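You operate a simulated robot arm through the tools that you are given. There is no shell and no other tool.

You are at the controls of a simulated robot arm. One attempt, no reset.

JOB
Put things in order on the rework bench top. At the end: the white bottle with the orange ring (marked "CLEAN") stands where the orange driver stood; the gold large weight stands on top of the one-bar yellow key block; the teal dropper stands where the gold large weight stood; the orange driver stands where the teal dropper stood; whatever was shut is shut again. Leave all else as you found it, and nothing knocked over.

Only the result counts: the job must be done as asked and must still hold three seconds after the hand-in. Knocking over, shifting, dropping, spilling or breaking anything else fails it.

ROBOT AND FRAMES
A 5-joint arm with a two-finger parallel gripper, fixed in place. Base frame: the origin is at the foot of the arm, x ahead of it, y to its left, z up; the work surface is at about z = 0. Units: cm, rad, N and s.
With the tool pointing down near the work surface it reaches from about 26 to 68 cm from the base axis. Its first joint turns from -1.152 to 1.152 rad. The tool tilts only in the upright plane through the base axis and itself; it spins freely about its own axis. Payload 2.9 kg.
The tool frame sits at the grasp point between the pads (the TCP): z along the fingers, y along the line on which they close. The tips reach 3 cm beyond it. Largest opening 11 cm; finger width 2, thickness 1; the body of the gripper, 4.8 by 11.2 cm, starts 5.5 cm behind the TCP.
Orientation is that of the tool frame in the base frame, as a unit quaternion [w, x, y, z]. With the fingers straight down and closing along the base's y, the tool's x points along the base's -x, its y along +y and its z along -z.

CONTROLS
- The arm moves only by the tool nudge_tool. Its argument "motion" is a list of rows, each a list of 7 numbers: the finger opening in cm, from 0 to 11, then the shift along the base's x, y, z in cm, then the turn, a rotation vector about the base's x, y, z in rad. In form: [[fingers, x, y, z, wx, wy, wz], ...]. A call has 1 to 20 rows; each row shifts and turns the commanded pose from where the row before left it. Rows are played at 5 a second. More than 5 cm and 0.15 rad between two rows, or a gripper value outside its range, and nothing of the call is played. Where a pose cannot be reached the arm comes as near as it can. A force on the tool above 40 N (or 10 N above the force at the start of the call, whichever is more), or a blocked arm, ends the call early, and 0.2 s more pass. The fingers move at their own pace (about 10.8 cm/s each) and stop on an object; they squeeze with about 31 N. The grip force told is the motor's: it shows also when the fingers shut on nothing. Time passes only in rows, and 0.2 s behind the last, so rows that do not move let the fingers close. It gives the time, the measured TCP pose, the force on the tool (base axes), the opening and the grip force at its end, in the units of the frame above (readings bear some noise), with the torque about the TCP (base axes, N m) and any sound that the robot's microphone picked up.
- Cameras (640 x 400 px; columns grow to the right, rows downward): "scene" is fixed at [3.47, -43.91, 61.9]; the picture's right is [0.86, -0.51, 0.00], its down [-0.27, -0.47, -0.84] and it looks along [0.43, 0.73, -0.54] (base axes); focal length 319 px, centre (320, 200). "wrist" rides on the gripper at [7.2, 1.7, -10.3] in the tool frame; the picture's right is [-0.23, 0.97, 0.00], its down [-0.76, -0.18, -0.62] and it looks along [-0.61, -0.14, 0.78] (tool axes); focal length 222 px, centre (320, 200). There is no depth. A picture from a camera that has moved, and an enlarged one, comes with that camera's place and axes in the base frame and with its lens. The place of the scene camera against the robot may be out by one fixed shift of up to 1.8 cm in any direction.
- camera(camera): a new picture of that camera. No time passes.
- enlarge(camera, box): a new picture of the part [left, top, right, bottom] of that camera's present view, enlarged. No time passes.
- close_job(): hands the job in; it is judged then, once.

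Places have to be worked out from the pictures, the camera data and where the tool is seen. Open the gripper and draw the arm clear of the work before you hand the job in, unless the task says otherwise.

The tools are called after "Emit:" by a JSON object that holds its "fn" and its "kwargs". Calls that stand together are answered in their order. nudge_tool: Moves the arm, as the interface text tells. Its arguments: {"type":"object","properties":{"motion":{"type":"array"}},"required":["motion"]} The other tools are called the same way: camera (camera) takes a picture; enlarge (camera, box) takes an enlarged picture of a part of a camera's view; close_job () hands the job in.

At the start:

```text
time: 0.0
tcp_pos: [38.26, 24.84, 32.77]
orientation: [0.001, 0.0, 1.0, 0.001]
force: [-0.4, -0.6, -0.2]
ft_torque: [0.01, 0.04, 0.0]
opening: 10.99
finger_force: 0.1
```

scene: 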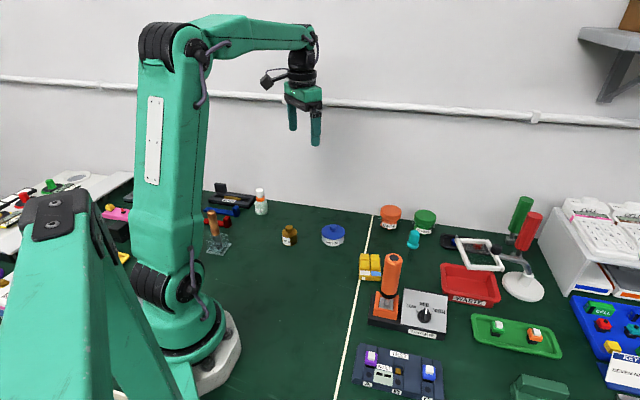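
wrist: 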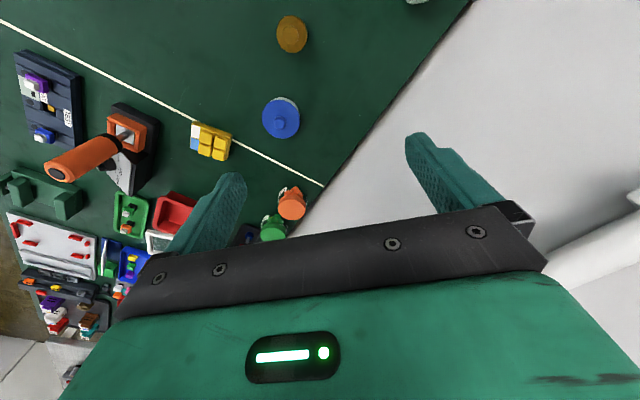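

I start by studying the scene in detail with enlarged pictures; no motion yet.

Emit:
{"fn": "enlarge", "kwargs": {"camera": "scene", "box": [180, 160, 350, 266]}}

Emit:
{"fn": "enlarge", "kwargs": {"camera": "scene", "box": [340, 190, 500, 290]}}

Emit:
{"fn": "enlarge", "kwargs": {"camera": "scene", "box": [330, 240, 586, 400]}}

Emit:
{"fn": "enlarge", "kwargs": {"camera": "scene", "box": [480, 160, 640, 260]}}

Emit:
{"fn": "enlarge", "kwargs": {"camera": "scene", "box": [480, 280, 640, 400]}}

Emit:
{"fn": "enlarge", "kwargs": {"camera": "scene", "box": [0, 160, 150, 260]}}

```text
3.76 times, centred on (265, 213) of scene
camera zoom: at [3.47, -43.91, 61.9], right [0.86, -0.51, 0.0], down [-0.27, -0.47, -0.84], along [0.43, 0.73, -0.54], focal length 1200 px, centre (527, 151)
```

zoom: 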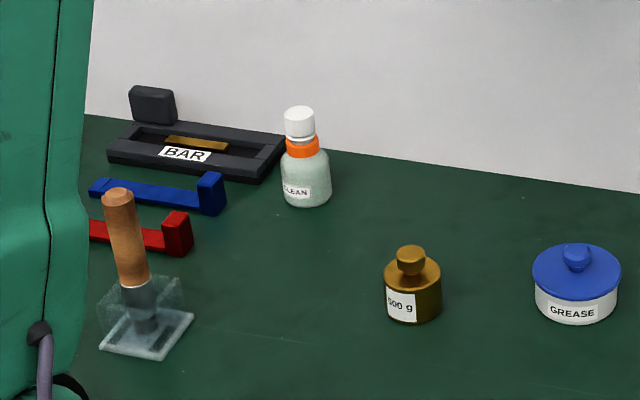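

```text
4.00 times, centred on (420, 240) of scene
camera zoom: at [3.47, -43.91, 61.9], right [0.86, -0.51, 0.0], down [-0.27, -0.47, -0.84], along [0.43, 0.73, -0.54], focal length 1275 px, centre (-80, 40)
```

zoom: 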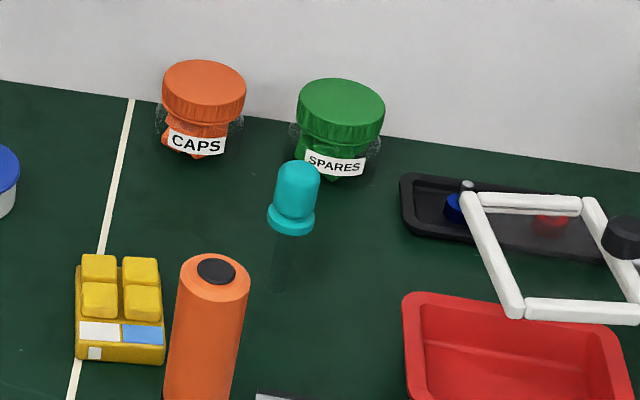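

```text
2.50 times, centred on (458, 320) of scene
camera zoom: at [3.47, -43.91, 61.9], right [0.86, -0.51, 0.0], down [-0.27, -0.47, -0.84], along [0.43, 0.73, -0.54], focal length 797 px, centre (-25, -100)
```

zoom: 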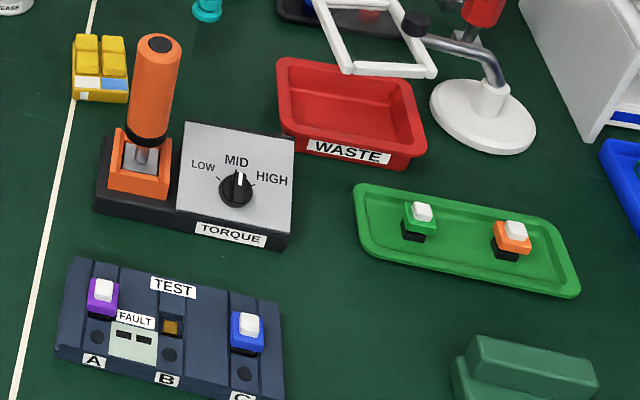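

```text
4.00 times, centred on (560, 210) of scene
camera zoom: at [3.47, -43.91, 61.9], right [0.86, -0.51, 0.0], down [-0.27, -0.47, -0.84], along [0.43, 0.73, -0.54], focal length 1275 px, centre (-640, 160)
```

zoom: 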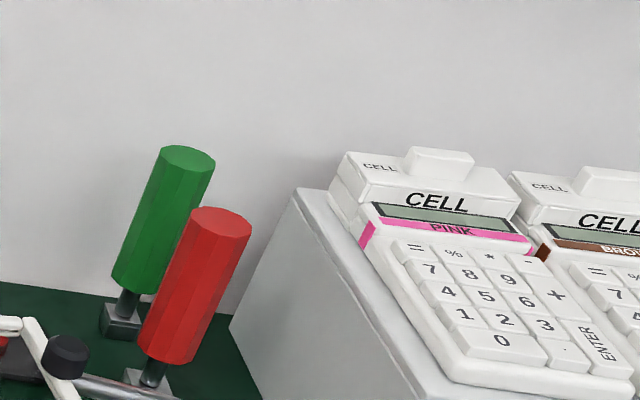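

```text
3.33 times, centred on (560, 340) of scene
camera zoom: at [3.47, -43.91, 61.9], right [0.86, -0.51, 0.0], down [-0.27, -0.47, -0.84], along [0.43, 0.73, -0.54], focal length 1062 px, centre (-480, -267)
```

zoom: 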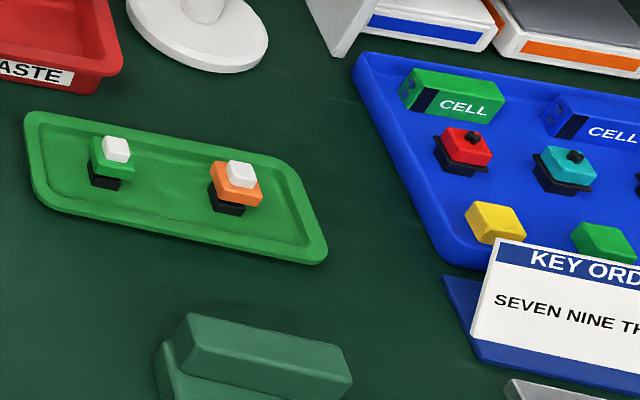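

```text
4.00 times, centred on (75, 210) of scene
camera zoom: at [3.47, -43.91, 61.9], right [0.86, -0.51, 0.0], down [-0.27, -0.47, -0.84], along [0.43, 0.73, -0.54], focal length 1275 px, centre (1300, 160)
```

zoom: 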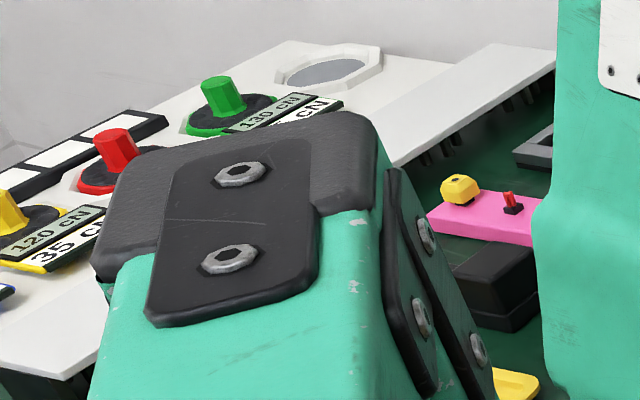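

I zoom in further on the key block, the orange driver and its foot, the dropper, and other parts of the bench to settle what's what.

Emit:
{"fn": "enlarge", "kwargs": {"camera": "scene", "box": [350, 245, 414, 285]}}

Emit:
{"fn": "enlarge", "kwargs": {"camera": "scene", "box": [360, 250, 456, 340]}}

Emit:
{"fn": "enlarge", "kwargs": {"camera": "scene", "box": [390, 205, 454, 255]}}

Emit:
{"fn": "enlarge", "kwargs": {"camera": "wrist", "box": [0, 20, 240, 180]}}

Emit:
{"fn": "enlarge", "kwargs": {"camera": "wrist", "box": [0, 180, 200, 360]}}

Emit:
{"fn": "enlarge", "kwargs": {"camera": "wrist", "box": [160, 0, 480, 250]}}

Emit:
{"fn": "enlarge", "kwargs": {"camera": "scene", "box": [540, 180, 640, 250]}}

Emit:
{"fn": "enlarge", "kwargs": {"camera": "scene", "box": [190, 170, 290, 260]}}

```text
10.00 times, centred on (382, 265) of scene
camera zoom: at [3.47, -43.91, 61.9], right [0.86, -0.51, 0.0], down [-0.27, -0.47, -0.84], along [0.43, 0.73, -0.54], focal length 3187 px, centre (-300, -450)
```

zoom: 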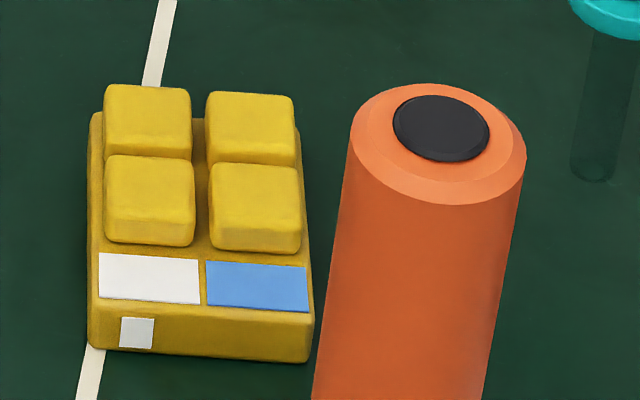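

```text
4.44 times, centred on (408, 295) of scene
camera zoom: at [3.47, -43.91, 61.9], right [0.86, -0.51, 0.0], down [-0.27, -0.47, -0.84], along [0.43, 0.73, -0.54], focal length 1416 px, centre (-71, -222)
```

zoom: 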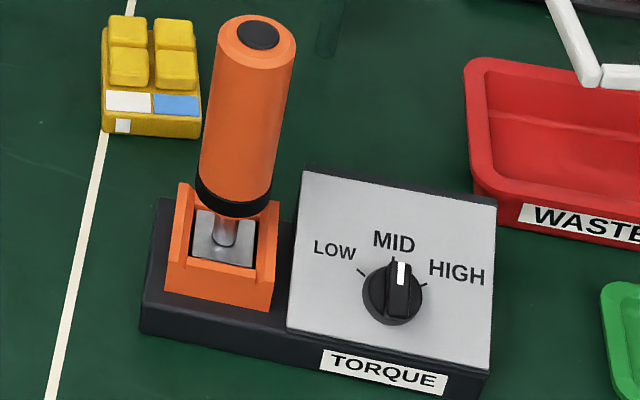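

```text
8.00 times, centred on (422, 230) of scene
camera zoom: at [3.47, -43.91, 61.9], right [0.86, -0.51, 0.0], down [-0.27, -0.47, -0.84], along [0.43, 0.73, -0.54], focal length 2550 px, centre (-496, -40)
```

zoom: 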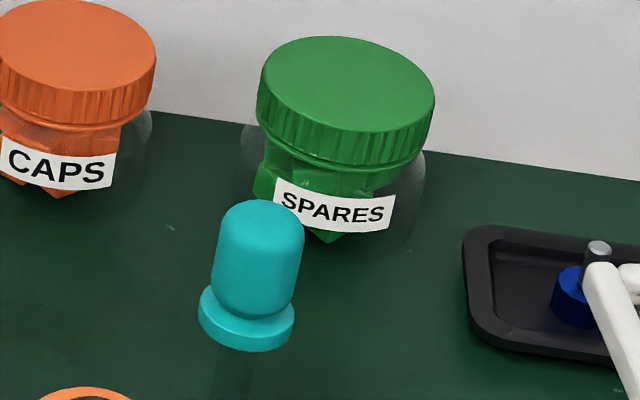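

```text
2.50 times, centred on (120, 100) of wrist
camera zoom: at [31.08, 26.54, 43.11], right [0.23, 0.97, 0.0], down [0.76, -0.18, 0.62], along [0.61, -0.14, -0.78], focal length 555 px, centre (820, 450)
```

zoom: 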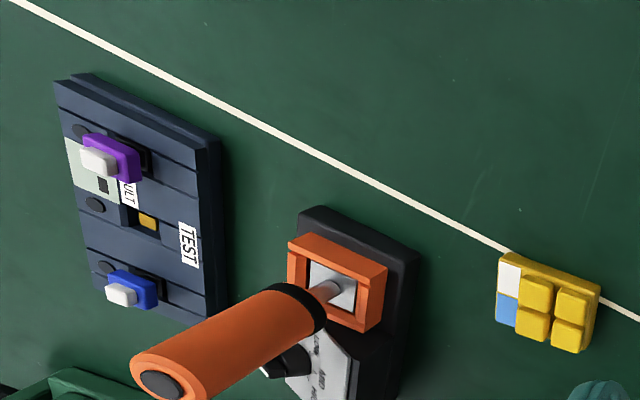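

```text
2.22 times, centred on (100, 270) of wrist
camera zoom: at [31.08, 26.54, 43.11], right [0.23, 0.97, 0.0], down [0.76, -0.18, 0.62], along [0.61, -0.14, -0.78], focal length 494 px, centre (809, 44)
```

zoom: 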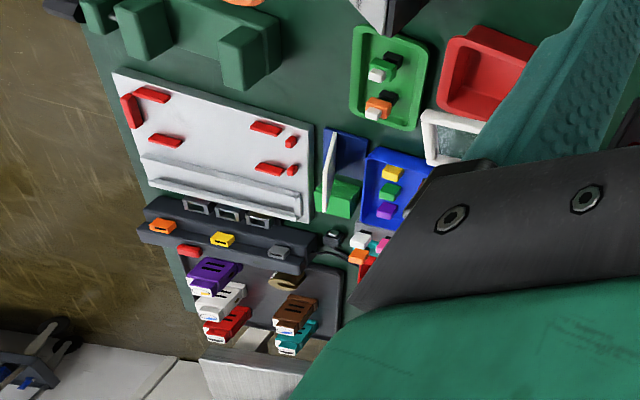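

```text
1.60 times, centred on (320, 125) of wrist
camera zoom: at [31.08, 26.54, 43.11], right [0.23, 0.97, 0.0], down [0.76, -0.18, 0.62], along [0.61, -0.14, -0.78], focal length 355 px, centre (320, 320)
```

zoom: 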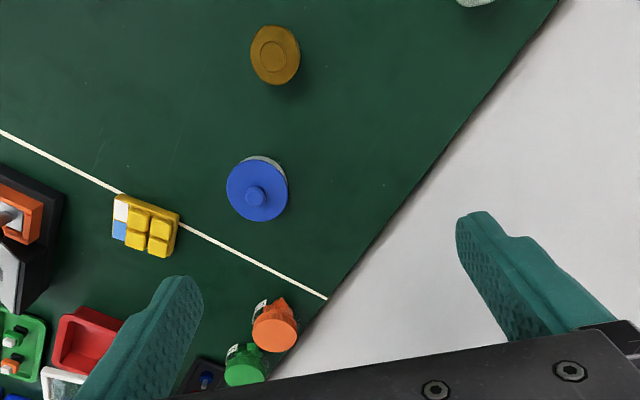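

```text
5.71 times, centred on (590, 215) of scene
camera zoom: at [3.47, -43.91, 61.9], right [0.86, -0.51, 0.0], down [-0.27, -0.47, -0.84], along [0.43, 0.73, -0.54], focal length 1821 px, centre (-1223, 114)
```

zoom: 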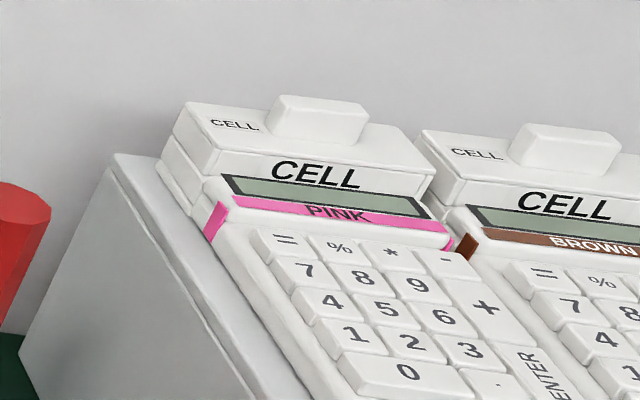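

```text
4.44 times, centred on (240, 215) of scene
camera zoom: at [3.47, -43.91, 61.9], right [0.86, -0.51, 0.0], down [-0.27, -0.47, -0.84], along [0.43, 0.73, -0.54], focal length 1416 px, centre (676, 133)
```

zoom: 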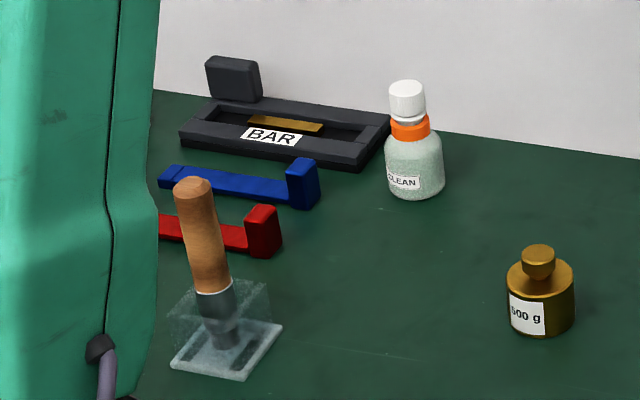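

The teal dropper appears to sit over something translucent, so I zoom in strongly on it, on the driver foot in the dock, and on the bottle and weight.

Emit:
{"fn": "enlarge", "kwargs": {"camera": "scene", "box": [398, 222, 430, 270]}}

Emit:
{"fn": "enlarge", "kwargs": {"camera": "scene", "box": [365, 285, 413, 325]}}

Emit:
{"fn": "enlarge", "kwargs": {"camera": "scene", "box": [248, 180, 304, 250]}}

Emit:
{"fn": "enlarge", "kwargs": {"camera": "scene", "box": [495, 190, 555, 310]}}

Emit:
{"fn": "enlarge", "kwargs": {"camera": "scene", "box": [430, 220, 560, 310]}}

Emit:
{"fn": "enlarge", "kwargs": {"camera": "scene", "box": [350, 335, 450, 400]}}

```text
8.33 times, centred on (414, 246) of scene
camera zoom: at [3.47, -43.91, 61.9], right [0.86, -0.51, 0.0], down [-0.27, -0.47, -0.84], along [0.43, 0.73, -0.54], focal length 2656 px, centre (-463, -183)
```

zoom: 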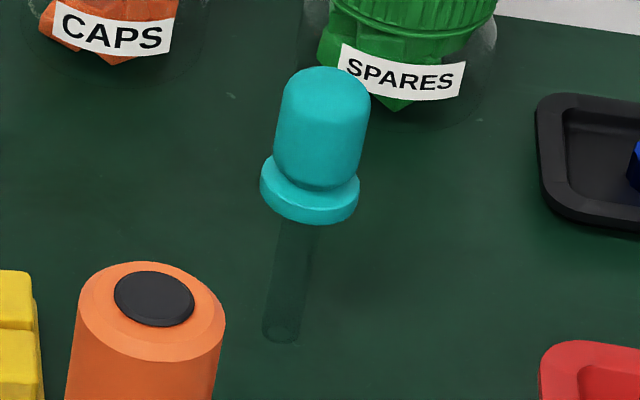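

```text
10.00 times, centred on (389, 305) of scene
camera zoom: at [3.47, -43.91, 61.9], right [0.86, -0.51, 0.0], down [-0.27, -0.47, -0.84], along [0.43, 0.73, -0.54], focal length 3187 px, centre (-370, -850)
```

zoom: 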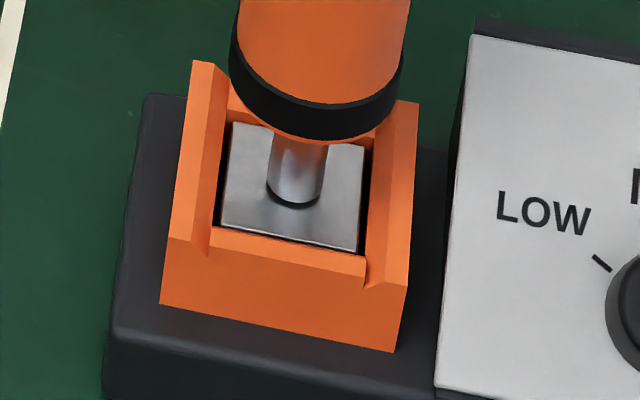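

```text
5.71 times, centred on (276, 215) of scene
camera zoom: at [3.47, -43.91, 61.9], right [0.86, -0.51, 0.0], down [-0.27, -0.47, -0.84], along [0.43, 0.73, -0.54], focal length 1821 px, centre (571, 114)
```

zoom: 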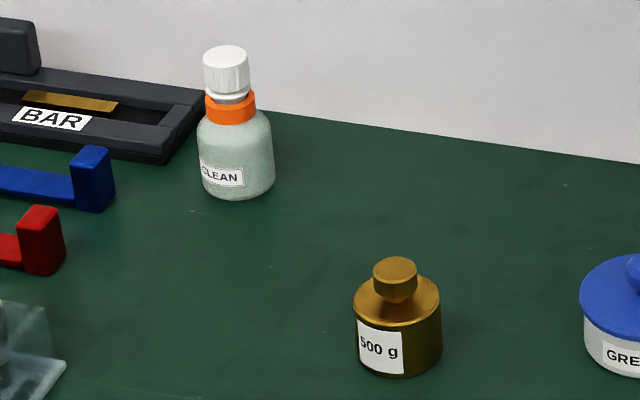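

```text
3.33 times, centred on (525, 250) of scene
camera zoom: at [3.47, -43.91, 61.9], right [0.86, -0.51, 0.0], down [-0.27, -0.47, -0.84], along [0.43, 0.73, -0.54], focal length 1062 px, centre (-363, 33)
```

zoom: 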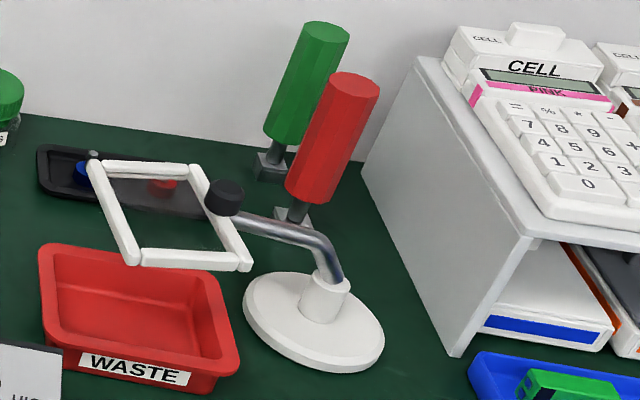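

```text
4.44 times, centred on (495, 265) of scene
camera zoom: at [3.47, -43.91, 61.9], right [0.86, -0.51, 0.0], down [-0.27, -0.47, -0.84], along [0.43, 0.73, -0.54], focal length 1416 px, centre (-458, -89)
```

zoom: 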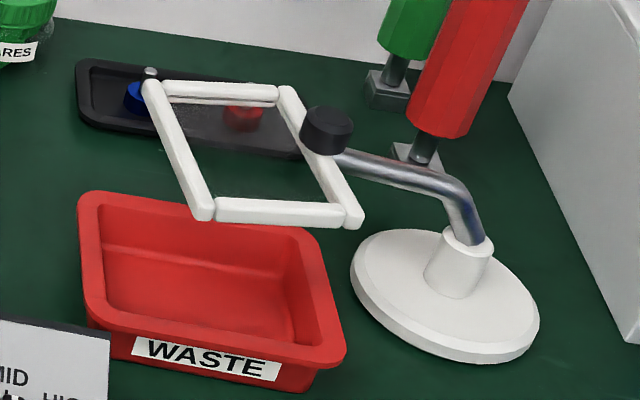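

```text
6.15 times, centred on (400, 368) of scene
camera zoom: at [3.47, -43.91, 61.9], right [0.86, -0.51, 0.0], down [-0.27, -0.47, -0.84], along [0.43, 0.73, -0.54], focal length 1961 px, centre (-172, -831)
```

zoom: 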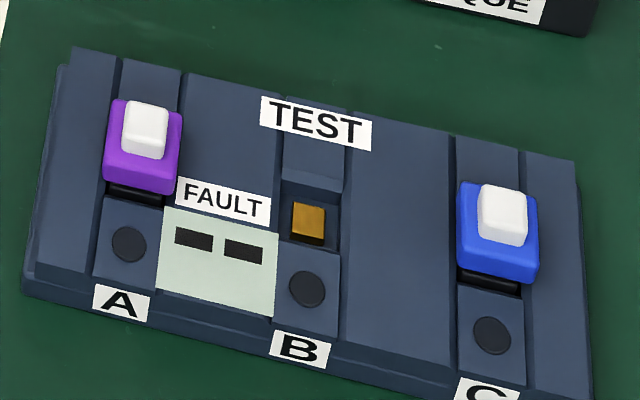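

The driver's square foot sits in the orange dock of the torque unit, and the dropper stands on its own clear tube. I'll raise the arm slightly and sweep it high across to survey the rest of the bench with the wrist camera.

Emit:
{"fn": "nudge_tool", "kwargs": {"motion": [[11, 0, -2, 2, 0, 0, 0], [11, 0, -4, 2, 0, 0, 0], [11, 0, -4, 1, 0, 0, 0], [11, 0, -4, 0, 0, 0, 0], [11, 0, -4, 0, 0, 0, 0], [11, 0, -4, 0, 0, 0, 0], [11, 0, -2, 0, 0, 0, 0]]}}

Emit:
{"fn": "camera", "kwargs": {"camera": "wrist"}}

Emit:
{"fn": "camera", "kwargs": {"camera": "scene"}}

```text
time: 1.6
tcp_pos: [38.36, 0.63, 37.69]
orientation: [0.001, 0.0, 1.0, 0.0]
force: [-0.6, 0.1, -0.4]
ft_torque: [0.0, 0.01, 0.0]
opening: 10.98
finger_force: 0.0
```

```text
taken
camera wrist: at [31.11, 2.22, 48.06], right [0.23, 0.97, 0.0], down [0.76, -0.18, 0.62], along [0.61, -0.14, -0.78], focal length 222 px, centre (320, 200)
```

wrist: 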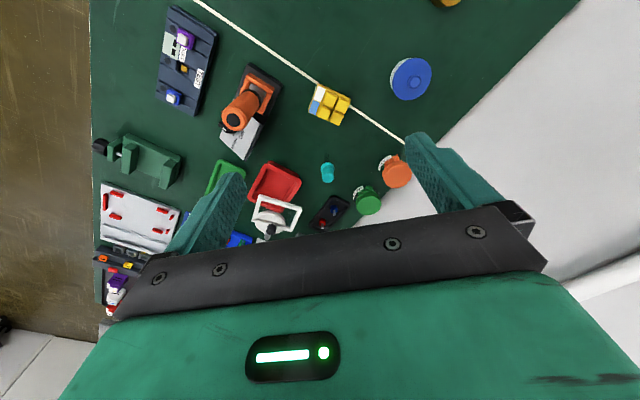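

```text
taken
```

scene: 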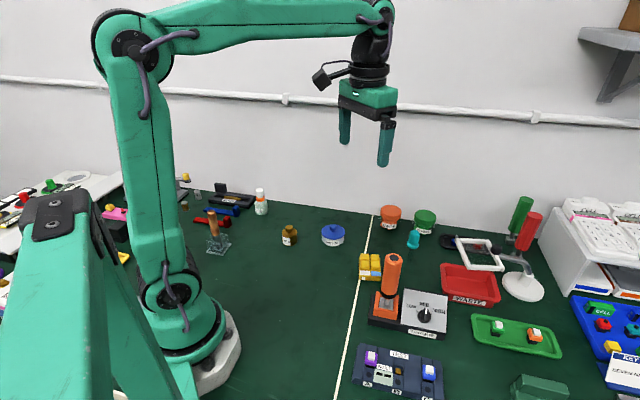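

More items show at the far left of the bench; I enlarge that part and the wrist view's right side.

Emit:
{"fn": "enlarge", "kwargs": {"camera": "scene", "box": [160, 160, 260, 260]}}

Emit:
{"fn": "enlarge", "kwargs": {"camera": "wrist", "box": [90, 80, 310, 320]}}

Emit:
{"fn": "enlarge", "kwargs": {"camera": "wrist", "box": [200, 40, 360, 140]}}

```text
4.00 times, centred on (210, 210) of scene
camera zoom: at [3.47, -43.91, 61.9], right [0.86, -0.51, 0.0], down [-0.27, -0.47, -0.84], along [0.43, 0.73, -0.54], focal length 1275 px, centre (760, 160)
```

zoom: 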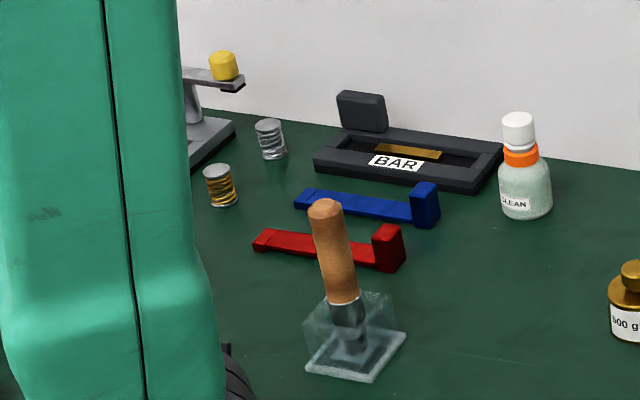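

```text
1.67 times, centred on (200, 200) of wrist
camera zoom: at [31.11, 2.22, 48.06], right [0.23, 0.97, 0.0], down [0.76, -0.18, 0.62], along [0.61, -0.14, -0.78], focal length 370 px, centre (520, 200)
```

zoom: 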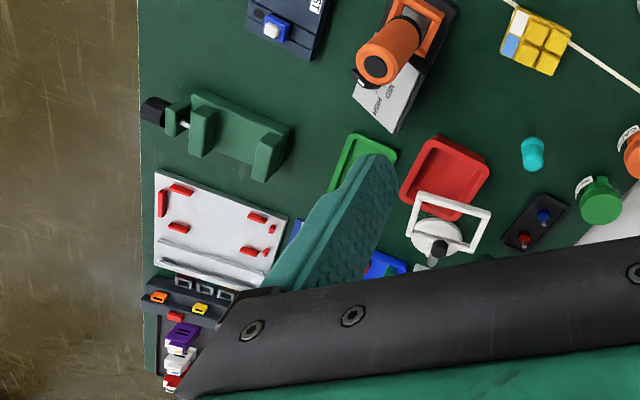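

```text
4.00 times, centred on (280, 90) of wrist
camera zoom: at [31.11, 2.22, 48.06], right [0.23, 0.97, 0.0], down [0.76, -0.18, 0.62], along [0.61, -0.14, -0.78], focal length 888 px, centre (480, 640)
```

zoom: 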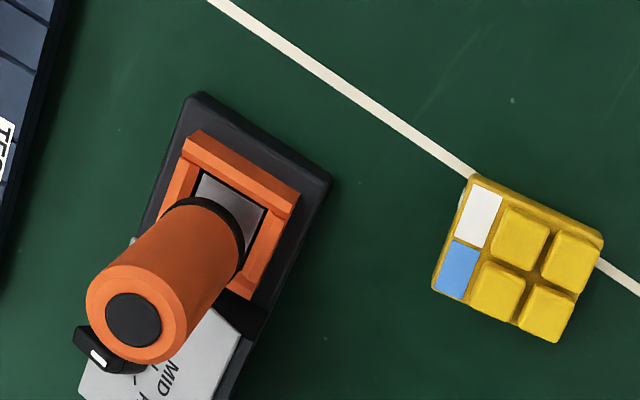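

I swing to the left with the wrist turned so its camera looks along +y, to check the left side for other key blocks or drivers.

Emit:
{"fn": "nudge_tool", "kwargs": {"motion": [[11, -1.1, 2.8, 0, 0, 0, 0.13], [11, -1.1, 2.8, 0, 0, 0, 0.13], [11, -1.1, 2.8, 0, 0, 0, 0.13], [11, -1.1, 2.8, 0, 0, 0, 0.13], [11, -1.1, 2.8, 0, 0, 0, 0.13], [11, -1.1, 2.8, 0, 0, 0, 0.13], [11, -1.1, 2.8, 0, 0, 0, 0.13], [11, -1.1, 2.8, 0, 0, 0, 0.13], [11, -1.1, 2.8, 0, 0, 0, 0.13], [11, -1.1, 2.8, 0, 0, 0, 0.13], [11, -1.1, 2.8, 0, 0, 0, 0.13], [11, -1.1, 2.8, 0, 0, 0, 0.13], [11, 0, 0, 0, 0, 0, 0]]}}

Emit:
{"fn": "camera", "kwargs": {"camera": "wrist"}}

Emit:
{"fn": "camera", "kwargs": {"camera": "scene"}}

```text
time: 4.4
tcp_pos: [25.24, 34.55, 37.72]
orientation: [0.0, -0.704, 0.711, 0.0]
force: [-0.1, 0.8, -0.7]
ft_torque: [0.0, 0.03, 0.01]
opening: 10.99
finger_force: 0.0
```

```text
taken
camera wrist: at [23.45, 27.34, 48.07], right [-0.97, 0.24, 0.0], down [0.18, 0.76, 0.62], along [0.15, 0.61, -0.78], focal length 222 px, centre (320, 200)
```

wrist: 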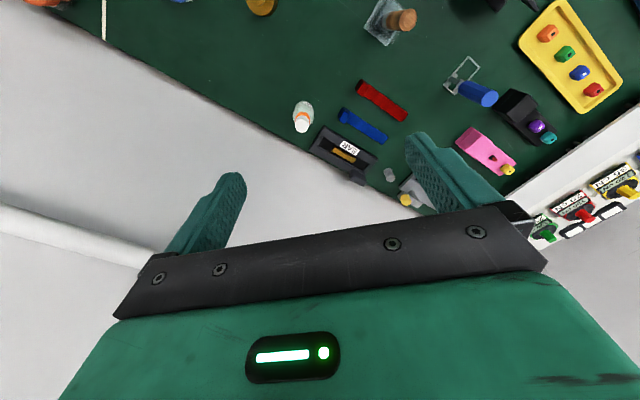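

```text
taken
```

scene: 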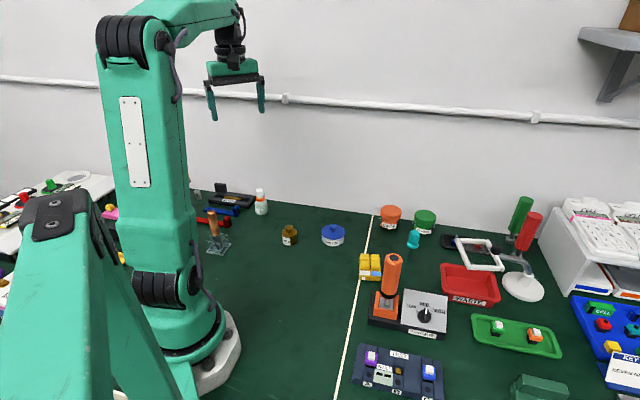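

Emit:
{"fn": "enlarge", "kwargs": {"camera": "wrist", "box": [240, 0, 440, 220]}}

Emit:
{"fn": "enlarge", "kwargs": {"camera": "wrist", "box": [420, 0, 640, 250]}}

```text
1.82 times, centred on (340, 110) of wrist
camera zoom: at [23.45, 27.34, 48.07], right [-0.97, 0.24, 0.0], down [0.18, 0.76, 0.62], along [0.15, 0.61, -0.78], focal length 404 px, centre (284, 364)
```

zoom: 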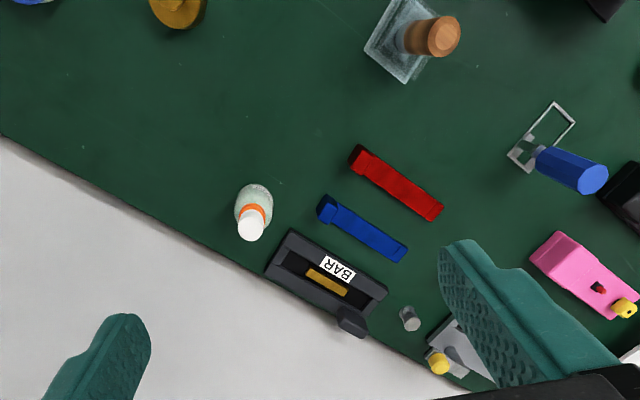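

```text
1.60 times, centred on (530, 125) of wrist
camera zoom: at [23.45, 27.34, 48.07], right [-0.97, 0.24, 0.0], down [0.18, 0.76, 0.62], along [0.15, 0.61, -0.78], focal length 355 px, centre (-16, 320)
```

zoom: 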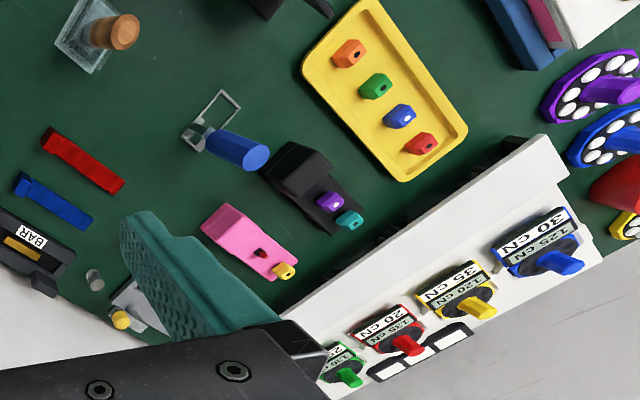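

No second yellow key block or orange driver shows on the left; the gold 500 g weight, the CLEAN bottle, dropper, orange driver and key block are the pieces. I turn the wrist back and come over the weight (about (32.5, 23)) for a close look.

Emit:
{"fn": "nudge_tool", "kwargs": {"motion": [[11, 0.6, -0.96, -1.0, 0, 0, -0.13], [11, 0.6, -0.96, -1.0, 0, 0, -0.13], [11, 0.6, -0.96, -1.0, 0, 0, -0.13], [11, 0.6, -0.96, -1.0, 0, 0, -0.13], [11, 0.6, -0.96, -1.0, 0, 0, -0.13], [11, 0.6, -0.96, -1.0, 0, 0, -0.13], [11, 0.6, -0.96, -1.0, 0, 0, -0.13], [11, 0.6, -0.96, -1.0, 0, 0, -0.13], [11, 0.6, -0.96, -1.0, 0, 0, -0.13], [11, 0.6, -0.96, -1.0, 0, 0, -0.13], [11, 0.6, -0.96, -1.0, 0, 0, -0.13], [11, 0.6, -0.96, -1.0, 0, 0, -0.13], [11, 0, 0, 0, 0, 0, 0]]}}

Emit:
{"fn": "camera", "kwargs": {"camera": "wrist"}}

Emit:
{"fn": "enlarge", "kwargs": {"camera": "wrist", "box": [240, 70, 400, 190]}}

```text
time: 7.2
tcp_pos: [32.4, 22.84, 25.63]
orientation: [0.0, 0.001, 1.0, 0.0]
force: [0.2, -1.1, -0.2]
ft_torque: [0.02, 0.01, -0.03]
opening: 11.0
finger_force: 0.1
```

```text
taken
camera wrist: at [25.2, 24.5, 36.02], right [0.23, 0.97, 0.0], down [0.76, -0.18, 0.62], along [0.61, -0.14, -0.78], focal length 222 px, centre (320, 200)
```

wrist: 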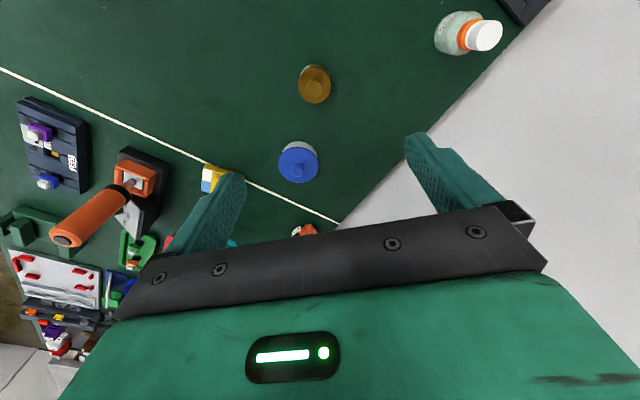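

```text
3.33 times, centred on (320, 130) of wrist
camera zoom: at [25.2, 24.5, 36.02], right [0.23, 0.97, 0.0], down [0.76, -0.18, 0.62], along [0.61, -0.14, -0.78], focal length 740 px, centre (320, 433)
```

zoom: 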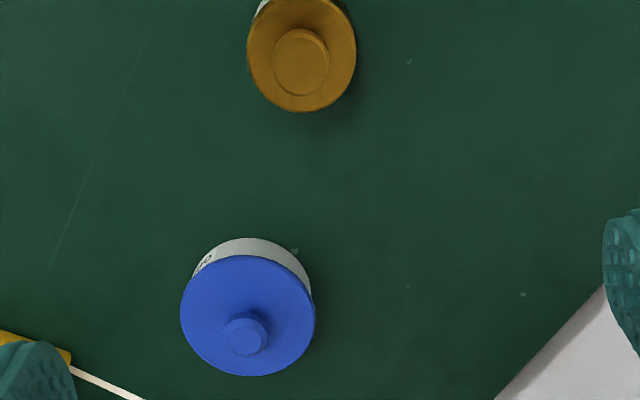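

The weight's top rim projects to about (31.4, 22.3). I descend part way above it and look again.

Emit:
{"fn": "nudge_tool", "kwargs": {"motion": [[11, -0.5, -0.25, -3.5, 0, 0, 0], [11, -0.5, -0.25, -4, 0, 0, 0], [11, 0, 0, -4, 0, 0, 0], [11, 0, 0, 0, 0, 0, 0]]}}

Emit:
{"fn": "camera", "kwargs": {"camera": "wrist"}}

Emit:
{"fn": "enlarge", "kwargs": {"camera": "wrist", "box": [260, 80, 380, 160]}}

Emit:
{"fn": "enlarge", "kwargs": {"camera": "scene", "box": [260, 190, 356, 260]}}

```text
time: 8.2
tcp_pos: [31.34, 22.48, 14.47]
orientation: [0.0, 0.001, 1.0, 0.0]
force: [-0.1, -0.2, 1.0]
ft_torque: [-0.02, 0.0, 0.01]
opening: 11.0
finger_force: 0.0
```

```text
taken
camera wrist: at [24.12, 24.09, 24.78], right [0.23, 0.97, 0.0], down [0.76, -0.18, 0.62], along [0.61, -0.14, -0.78], focal length 222 px, centre (320, 200)
```

wrist: 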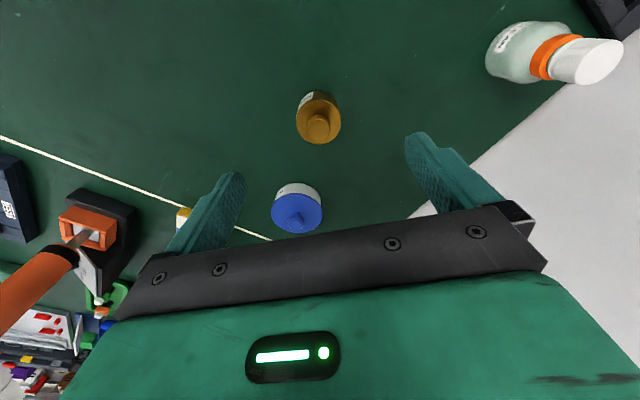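

```text
5.00 times, centred on (320, 120) of wrist
camera zoom: at [24.12, 24.09, 24.78], right [0.23, 0.97, 0.0], down [0.76, -0.18, 0.62], along [0.61, -0.14, -0.78], focal length 1111 px, centre (320, 600)
```

zoom: 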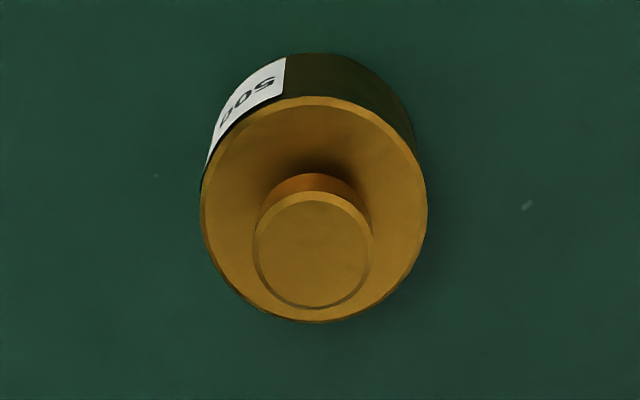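

```text
5.71 times, centred on (308, 225) of scene
camera zoom: at [3.47, -43.91, 61.9], right [0.86, -0.51, 0.0], down [-0.27, -0.47, -0.84], along [0.43, 0.73, -0.54], focal length 1821 px, centre (389, 57)
```

zoom: 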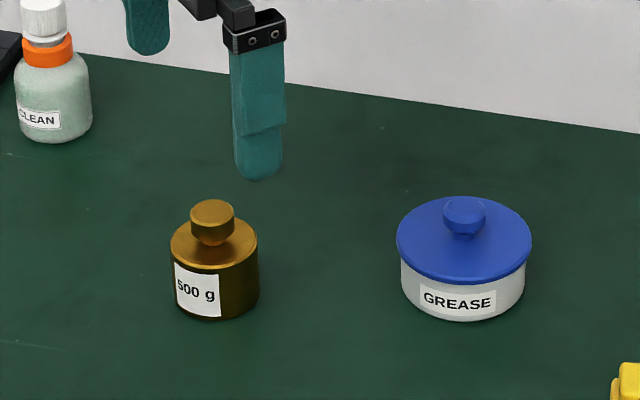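

The weight stands at about (31.47, 22.25), 4.4 cm across with a body about 3.1 cm tall. I descend around it to TCP z ≈ 3.8 with fingers open, and check before closing.

Emit:
{"fn": "nudge_tool", "kwargs": {"motion": [[11, 0.07, -0.12, -3.5, 0, 0, 0], [11, 0.06, -0.11, -3.5, 0, 0, 0], [11, 0, 0, -2, 0, 0, 0], [11, 0, 0, -1.65, 0, 0, 0], [11, 0, 0, 0, 0, 0, 0]]}}

Emit:
{"fn": "camera", "kwargs": {"camera": "wrist"}}

Emit:
{"fn": "enlarge", "kwargs": {"camera": "scene", "box": [250, 190, 346, 260]}}

```text
time: 9.4
tcp_pos: [31.39, 22.1, 3.67]
orientation: [0.0, 0.0, 1.0, 0.0]
force: [0.7, 0.3, -0.4]
ft_torque: [0.0, -0.02, 0.04]
opening: 11.02
finger_force: 0.1
```

```text
taken
camera wrist: at [24.2, 23.85, 14.0], right [0.23, 0.97, 0.0], down [0.76, -0.18, 0.62], along [0.61, -0.14, -0.78], focal length 222 px, centre (320, 200)
```

wrist: 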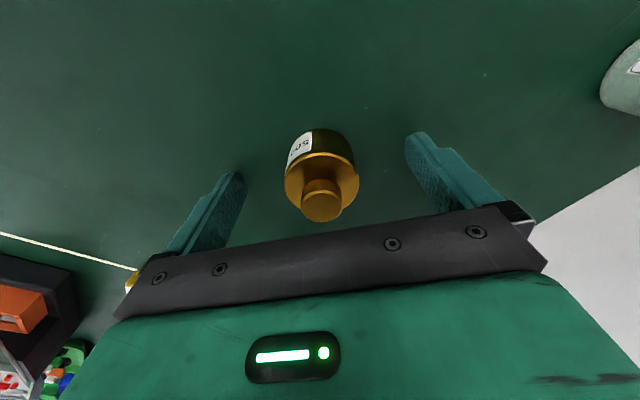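

```text
5.71 times, centred on (298, 225) of scene
camera zoom: at [3.47, -43.91, 61.9], right [0.86, -0.51, 0.0], down [-0.27, -0.47, -0.84], along [0.43, 0.73, -0.54], focal length 1821 px, centre (446, 57)
```

zoom: 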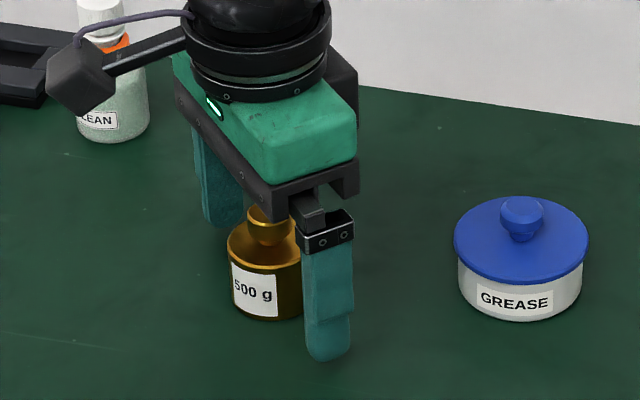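

The weight is centred between the fingers. I close on it without moving.

Emit:
{"fn": "nudge_tool", "kwargs": {"motion": [[8, 0, 0, 0, 0, 0, 0], [6, 0, 0, 0, 0, 0, 0], [4.5, 0, 0, 0, 0, 0, 0], [3, 0, 0, 0, 0, 0, 0], [3, 0, 0, 0, 0, 0, 0], [3, 0, 0, 0, 0, 0, 0]]}}

Emit:
{"fn": "camera", "kwargs": {"camera": "wrist"}}

```text
time: 10.8
tcp_pos: [31.45, 22.19, 3.78]
orientation: [0.001, 0.0, 1.0, 0.0]
force: [0.4, 4.6, 1.5]
ft_torque: [0.08, 0.08, -0.05]
opening: 4.35
finger_force: 30.7
```

```text
taken
camera wrist: at [24.22, 23.88, 14.05], right [0.23, 0.97, 0.0], down [0.76, -0.18, 0.62], along [0.61, -0.14, -0.78], focal length 222 px, centre (320, 200)
```

wrist: 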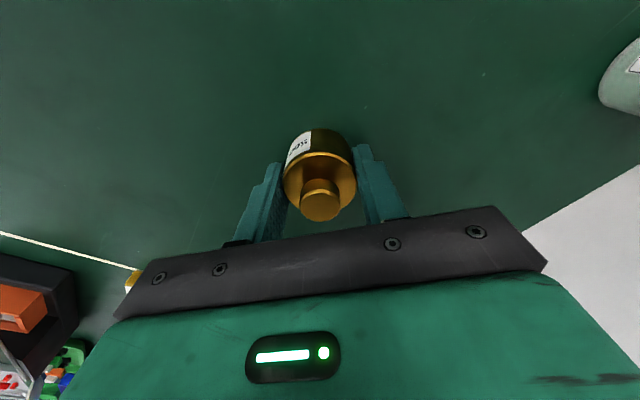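

Gripped at 4.35 cm. I lift the weight straight up, then move high toward the key block (about (43.6, 1.4)), stopping short to measure the block.

Emit:
{"fn": "nudge_tool", "kwargs": {"motion": [[3, 0, 0, 1, 0, 0, 0], [3, 0, 0, 3, 0, 0, 0], [3, 0, 0, 4, 0, 0, 0], [3, 0, 0, 4, 0, 0, 0], [3, 0, 0, 4, 0, 0, 0], [3, 0.6, -2, 1, 0, 0, 0], [3, 1, -3, 0, 0, 0, 0], [3, 1, -3, 0, 0, 0, 0], [3, 1, -3, 0, 0, 0, 0], [3, 1, -3, 0, 0, 0, 0], [3, 1, -3, 0, 0, 0, 0], [3, 1, -2, 0, 0, 0, 0], [3, 0, 0, 0, 0, 0, 0]]}}

Emit:
{"fn": "camera", "kwargs": {"camera": "wrist"}}

Emit:
{"fn": "camera", "kwargs": {"camera": "scene"}}

```text
time: 13.6
tcp_pos: [38.13, 3.1, 20.52]
orientation: [0.0, 0.0, 1.0, 0.0]
force: [-0.3, -0.8, -5.3]
ft_torque: [-0.05, 0.0, 0.0]
opening: 4.31
finger_force: 30.4
```

```text
taken
camera wrist: at [30.85, 4.76, 30.84], right [0.23, 0.97, 0.0], down [0.76, -0.18, 0.62], along [0.61, -0.14, -0.78], focal length 222 px, centre (320, 200)
```

wrist: 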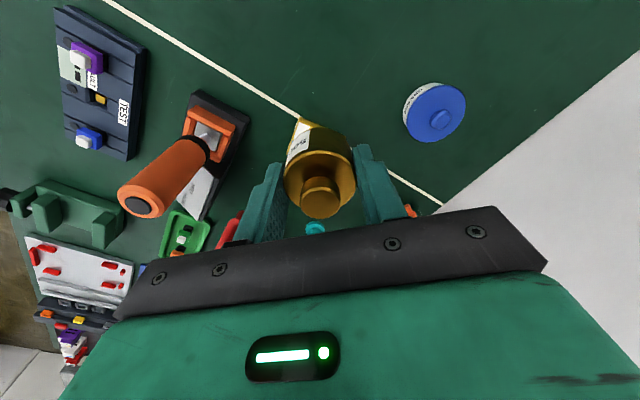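

```text
taken
```

scene: 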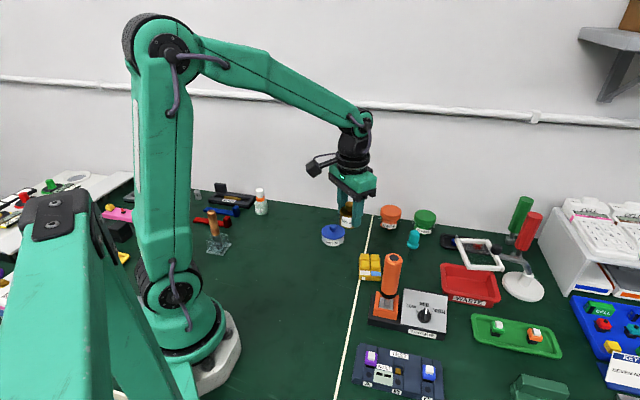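

The held weight hides the key block, so I shift sideways to see the block past it.

Emit:
{"fn": "nudge_tool", "kwargs": {"motion": [[3, -1, 3, 0, 0, 0, 0], [3, -1, 4, 0, 0, 0, 0], [3, -1, 2, 0, 0, 0, 0], [3, 0, 0, 0, 0, 0, 0]]}}

Emit:
{"fn": "camera", "kwargs": {"camera": "wrist"}}

Emit:
{"fn": "enlarge", "kwargs": {"camera": "wrist", "box": [180, 100, 300, 180]}}

Emit:
{"fn": "enlarge", "kwargs": {"camera": "wrist", "box": [80, 90, 200, 210]}}

```text
time: 14.6
tcp_pos: [35.16, 12.26, 20.7]
orientation: [0.0, 0.0, 1.0, -0.001]
force: [-0.7, -0.4, -4.9]
ft_torque: [0.02, -0.08, 0.0]
opening: 4.31
finger_force: 30.9
```

```text
taken
camera wrist: at [27.95, 13.93, 30.97], right [0.23, 0.97, 0.0], down [0.76, -0.18, 0.62], along [0.61, -0.14, -0.78], focal length 222 px, centre (320, 200)
```

wrist: 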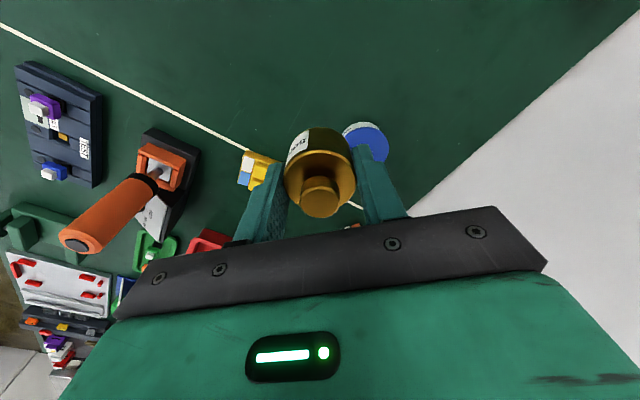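

```text
5.00 times, centred on (240, 140) of wrist
camera zoom: at [27.95, 13.93, 30.97], right [0.23, 0.97, 0.0], down [0.76, -0.18, 0.62], along [0.61, -0.14, -0.78], focal length 1111 px, centre (720, 500)
```

zoom: 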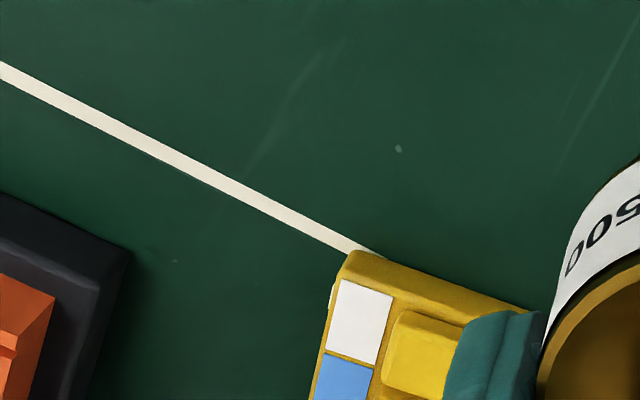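

```text
3.33 times, centred on (140, 150) of wrist
camera zoom: at [27.95, 13.93, 30.97], right [0.23, 0.97, 0.0], down [0.76, -0.18, 0.62], along [0.61, -0.14, -0.78], focal length 740 px, centre (920, 367)
```

zoom: 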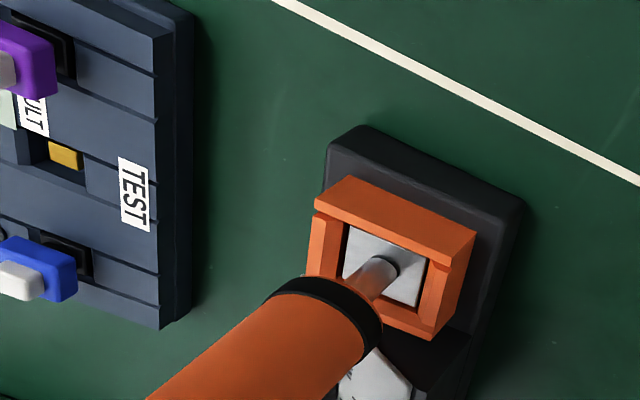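

I shift further left so the key block clears the finger in the picture.

Emit:
{"fn": "nudge_tool", "kwargs": {"motion": [[3, -0.5, 4, 0, 0, 0, 0], [3, -0.5, 5, 0, 0, 0, 0], [3, 0, 0, 0, 0, 0, 0]]}}

Emit:
{"fn": "camera", "kwargs": {"camera": "wrist"}}

Emit:
{"fn": "enlarge", "kwargs": {"camera": "wrist", "box": [150, 140, 270, 220]}}

```text
refused: row 2 steps farther than a row can; nothing moved
```

```text
taken
camera wrist: at [27.95, 13.93, 30.97], right [0.23, 0.97, 0.0], down [0.76, -0.18, 0.62], along [0.61, -0.14, -0.78], focal length 222 px, centre (320, 200)
```

wrist: 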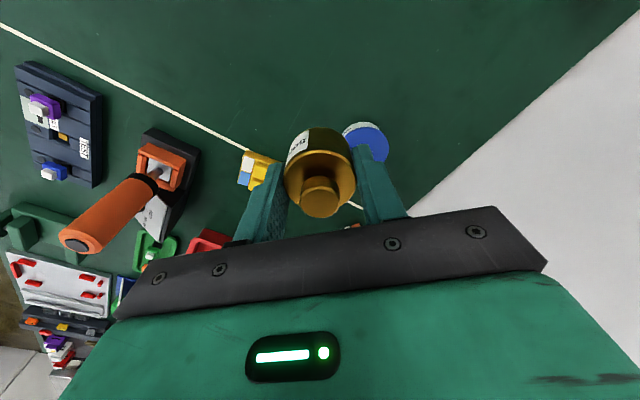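

```text
5.00 times, centred on (210, 180) of wrist
camera zoom: at [27.95, 13.93, 30.97], right [0.23, 0.97, 0.0], down [0.76, -0.18, 0.62], along [0.61, -0.14, -0.78], focal length 1111 px, centre (870, 300)
```

zoom: 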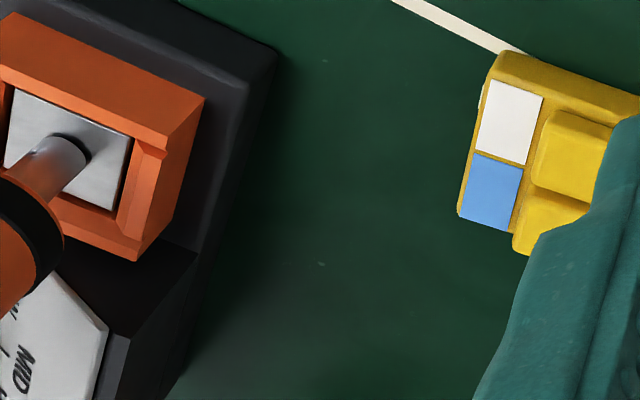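

The step was a bit too long and refused; I repeat it with shorter steps.

Emit:
{"fn": "nudge_tool", "kwargs": {"motion": [[3, -0.5, 3, 0, 0, 0, 0], [3, -0.5, 3, 0, 0, 0, 0], [3, 0, 3, 0, 0, 0, 0], [3, 0, 0, 0, 0, 0, 0]]}}

Emit:
{"fn": "camera", "kwargs": {"camera": "wrist"}}

Emit:
{"fn": "enlarge", "kwargs": {"camera": "wrist", "box": [140, 130, 260, 210]}}

```text
time: 15.6
tcp_pos: [34.22, 21.12, 20.7]
orientation: [0.001, 0.0, 1.0, 0.0]
force: [-0.8, -0.1, -5.3]
ft_torque: [0.02, 0.0, 0.0]
opening: 4.29
finger_force: 30.8
```

```text
taken
camera wrist: at [26.98, 22.88, 31.04], right [0.23, 0.97, 0.0], down [0.76, -0.18, 0.62], along [0.61, -0.14, -0.78], focal length 222 px, centre (320, 200)
```

wrist: 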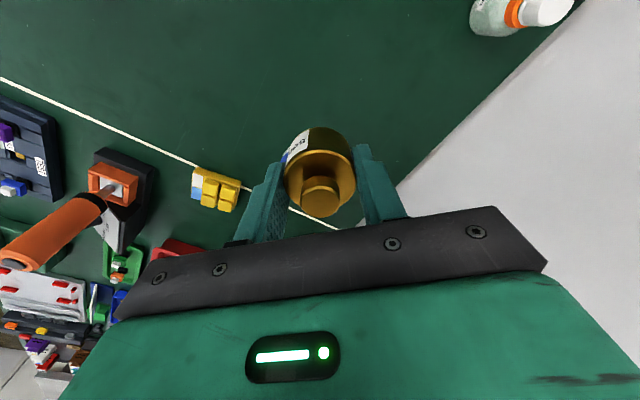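

```text
5.00 times, centred on (200, 170) of wrist
camera zoom: at [26.98, 22.88, 31.04], right [0.23, 0.97, 0.0], down [0.76, -0.18, 0.62], along [0.61, -0.14, -0.78], focal length 1111 px, centre (920, 350)
```

zoom: 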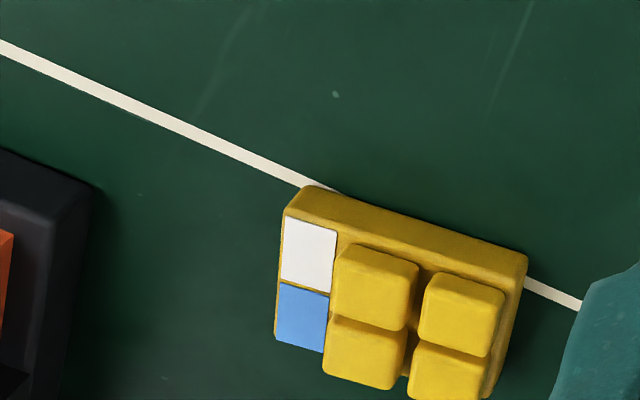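

The key block is now clear: its plate top is at z ≈ 1.6, key tops at about 2.6, key field centred near (44.6, 1.9) with the block centre near (44.0, 1.6). I carry the weight over (44.4, 1.8) and lower to about 4 cm above the keys.

Emit:
{"fn": "nudge_tool", "kwargs": {"motion": [[3, 1.7, -3.22, 0, 0, 0, 0], [3, 1.7, -3.22, 0, 0, 0, 0], [3, 1.7, -3.22, 0, 0, 0, 0], [3, 1.7, -3.22, 0, 0, 0, 0], [3, 1.7, -3.22, 0, 0, 0, 0], [3, 1.68, -3.22, 0, 0, 0, 0], [3, 0, 0, -4, 0, 0, 0], [3, 0, 0, -4, 0, 0, 0], [3, 0, 0, -2, 0, 0, 0], [3, 0, 0, 0, 0, 0, 0]]}}

Emit:
{"fn": "camera", "kwargs": {"camera": "wrist"}}

Emit:
{"fn": "enlarge", "kwargs": {"camera": "scene", "box": [320, 190, 448, 300]}}

```text
time: 17.8
tcp_pos: [44.29, 1.92, 10.72]
orientation: [0.0, 0.0, 1.0, 0.0]
force: [-0.3, -0.2, -4.6]
ft_torque: [0.01, 0.02, 0.0]
opening: 4.28
finger_force: 31.0
```

```text
taken
camera wrist: at [37.15, 3.54, 21.06], right [0.23, 0.97, 0.0], down [0.76, -0.18, 0.62], along [0.61, -0.14, -0.78], focal length 222 px, centre (320, 200)
```

wrist: 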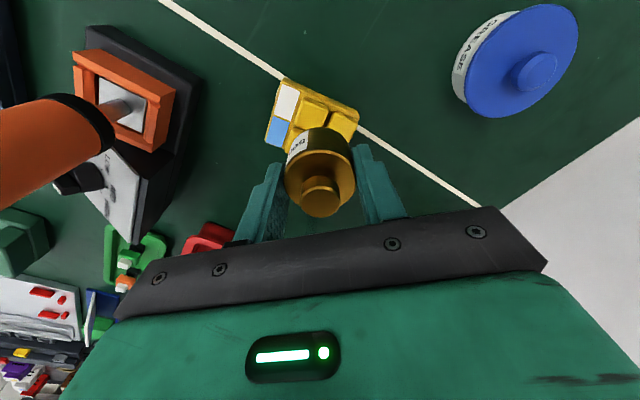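

```text
3.64 times, centred on (384, 245) of scene
camera zoom: at [3.48, -43.91, 61.9], right [0.86, -0.51, 0.0], down [-0.27, -0.47, -0.84], along [0.43, 0.73, -0.54], focal length 1159 px, centre (87, 36)
```

zoom: 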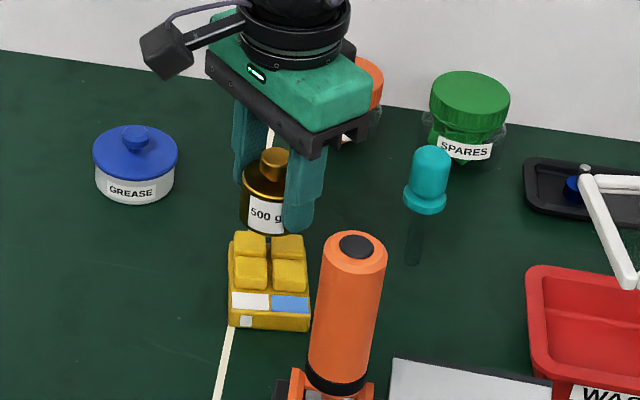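

I enlarge the wrist view to verify the alignment of the weight over the keys.

Emit:
{"fn": "enlarge", "kwargs": {"camera": "wrist", "box": [250, 70, 400, 170]}}

```text
4.00 times, centred on (325, 120) of wrist
camera zoom: at [37.15, 3.54, 21.06], right [0.23, 0.97, 0.0], down [0.76, -0.18, 0.62], along [0.61, -0.14, -0.78], focal length 888 px, centre (300, 520)
```

zoom: 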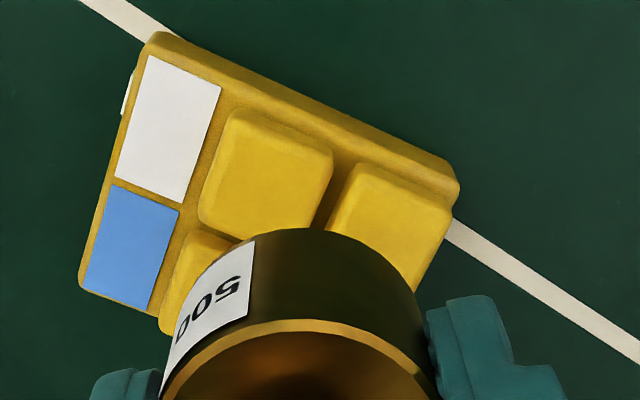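

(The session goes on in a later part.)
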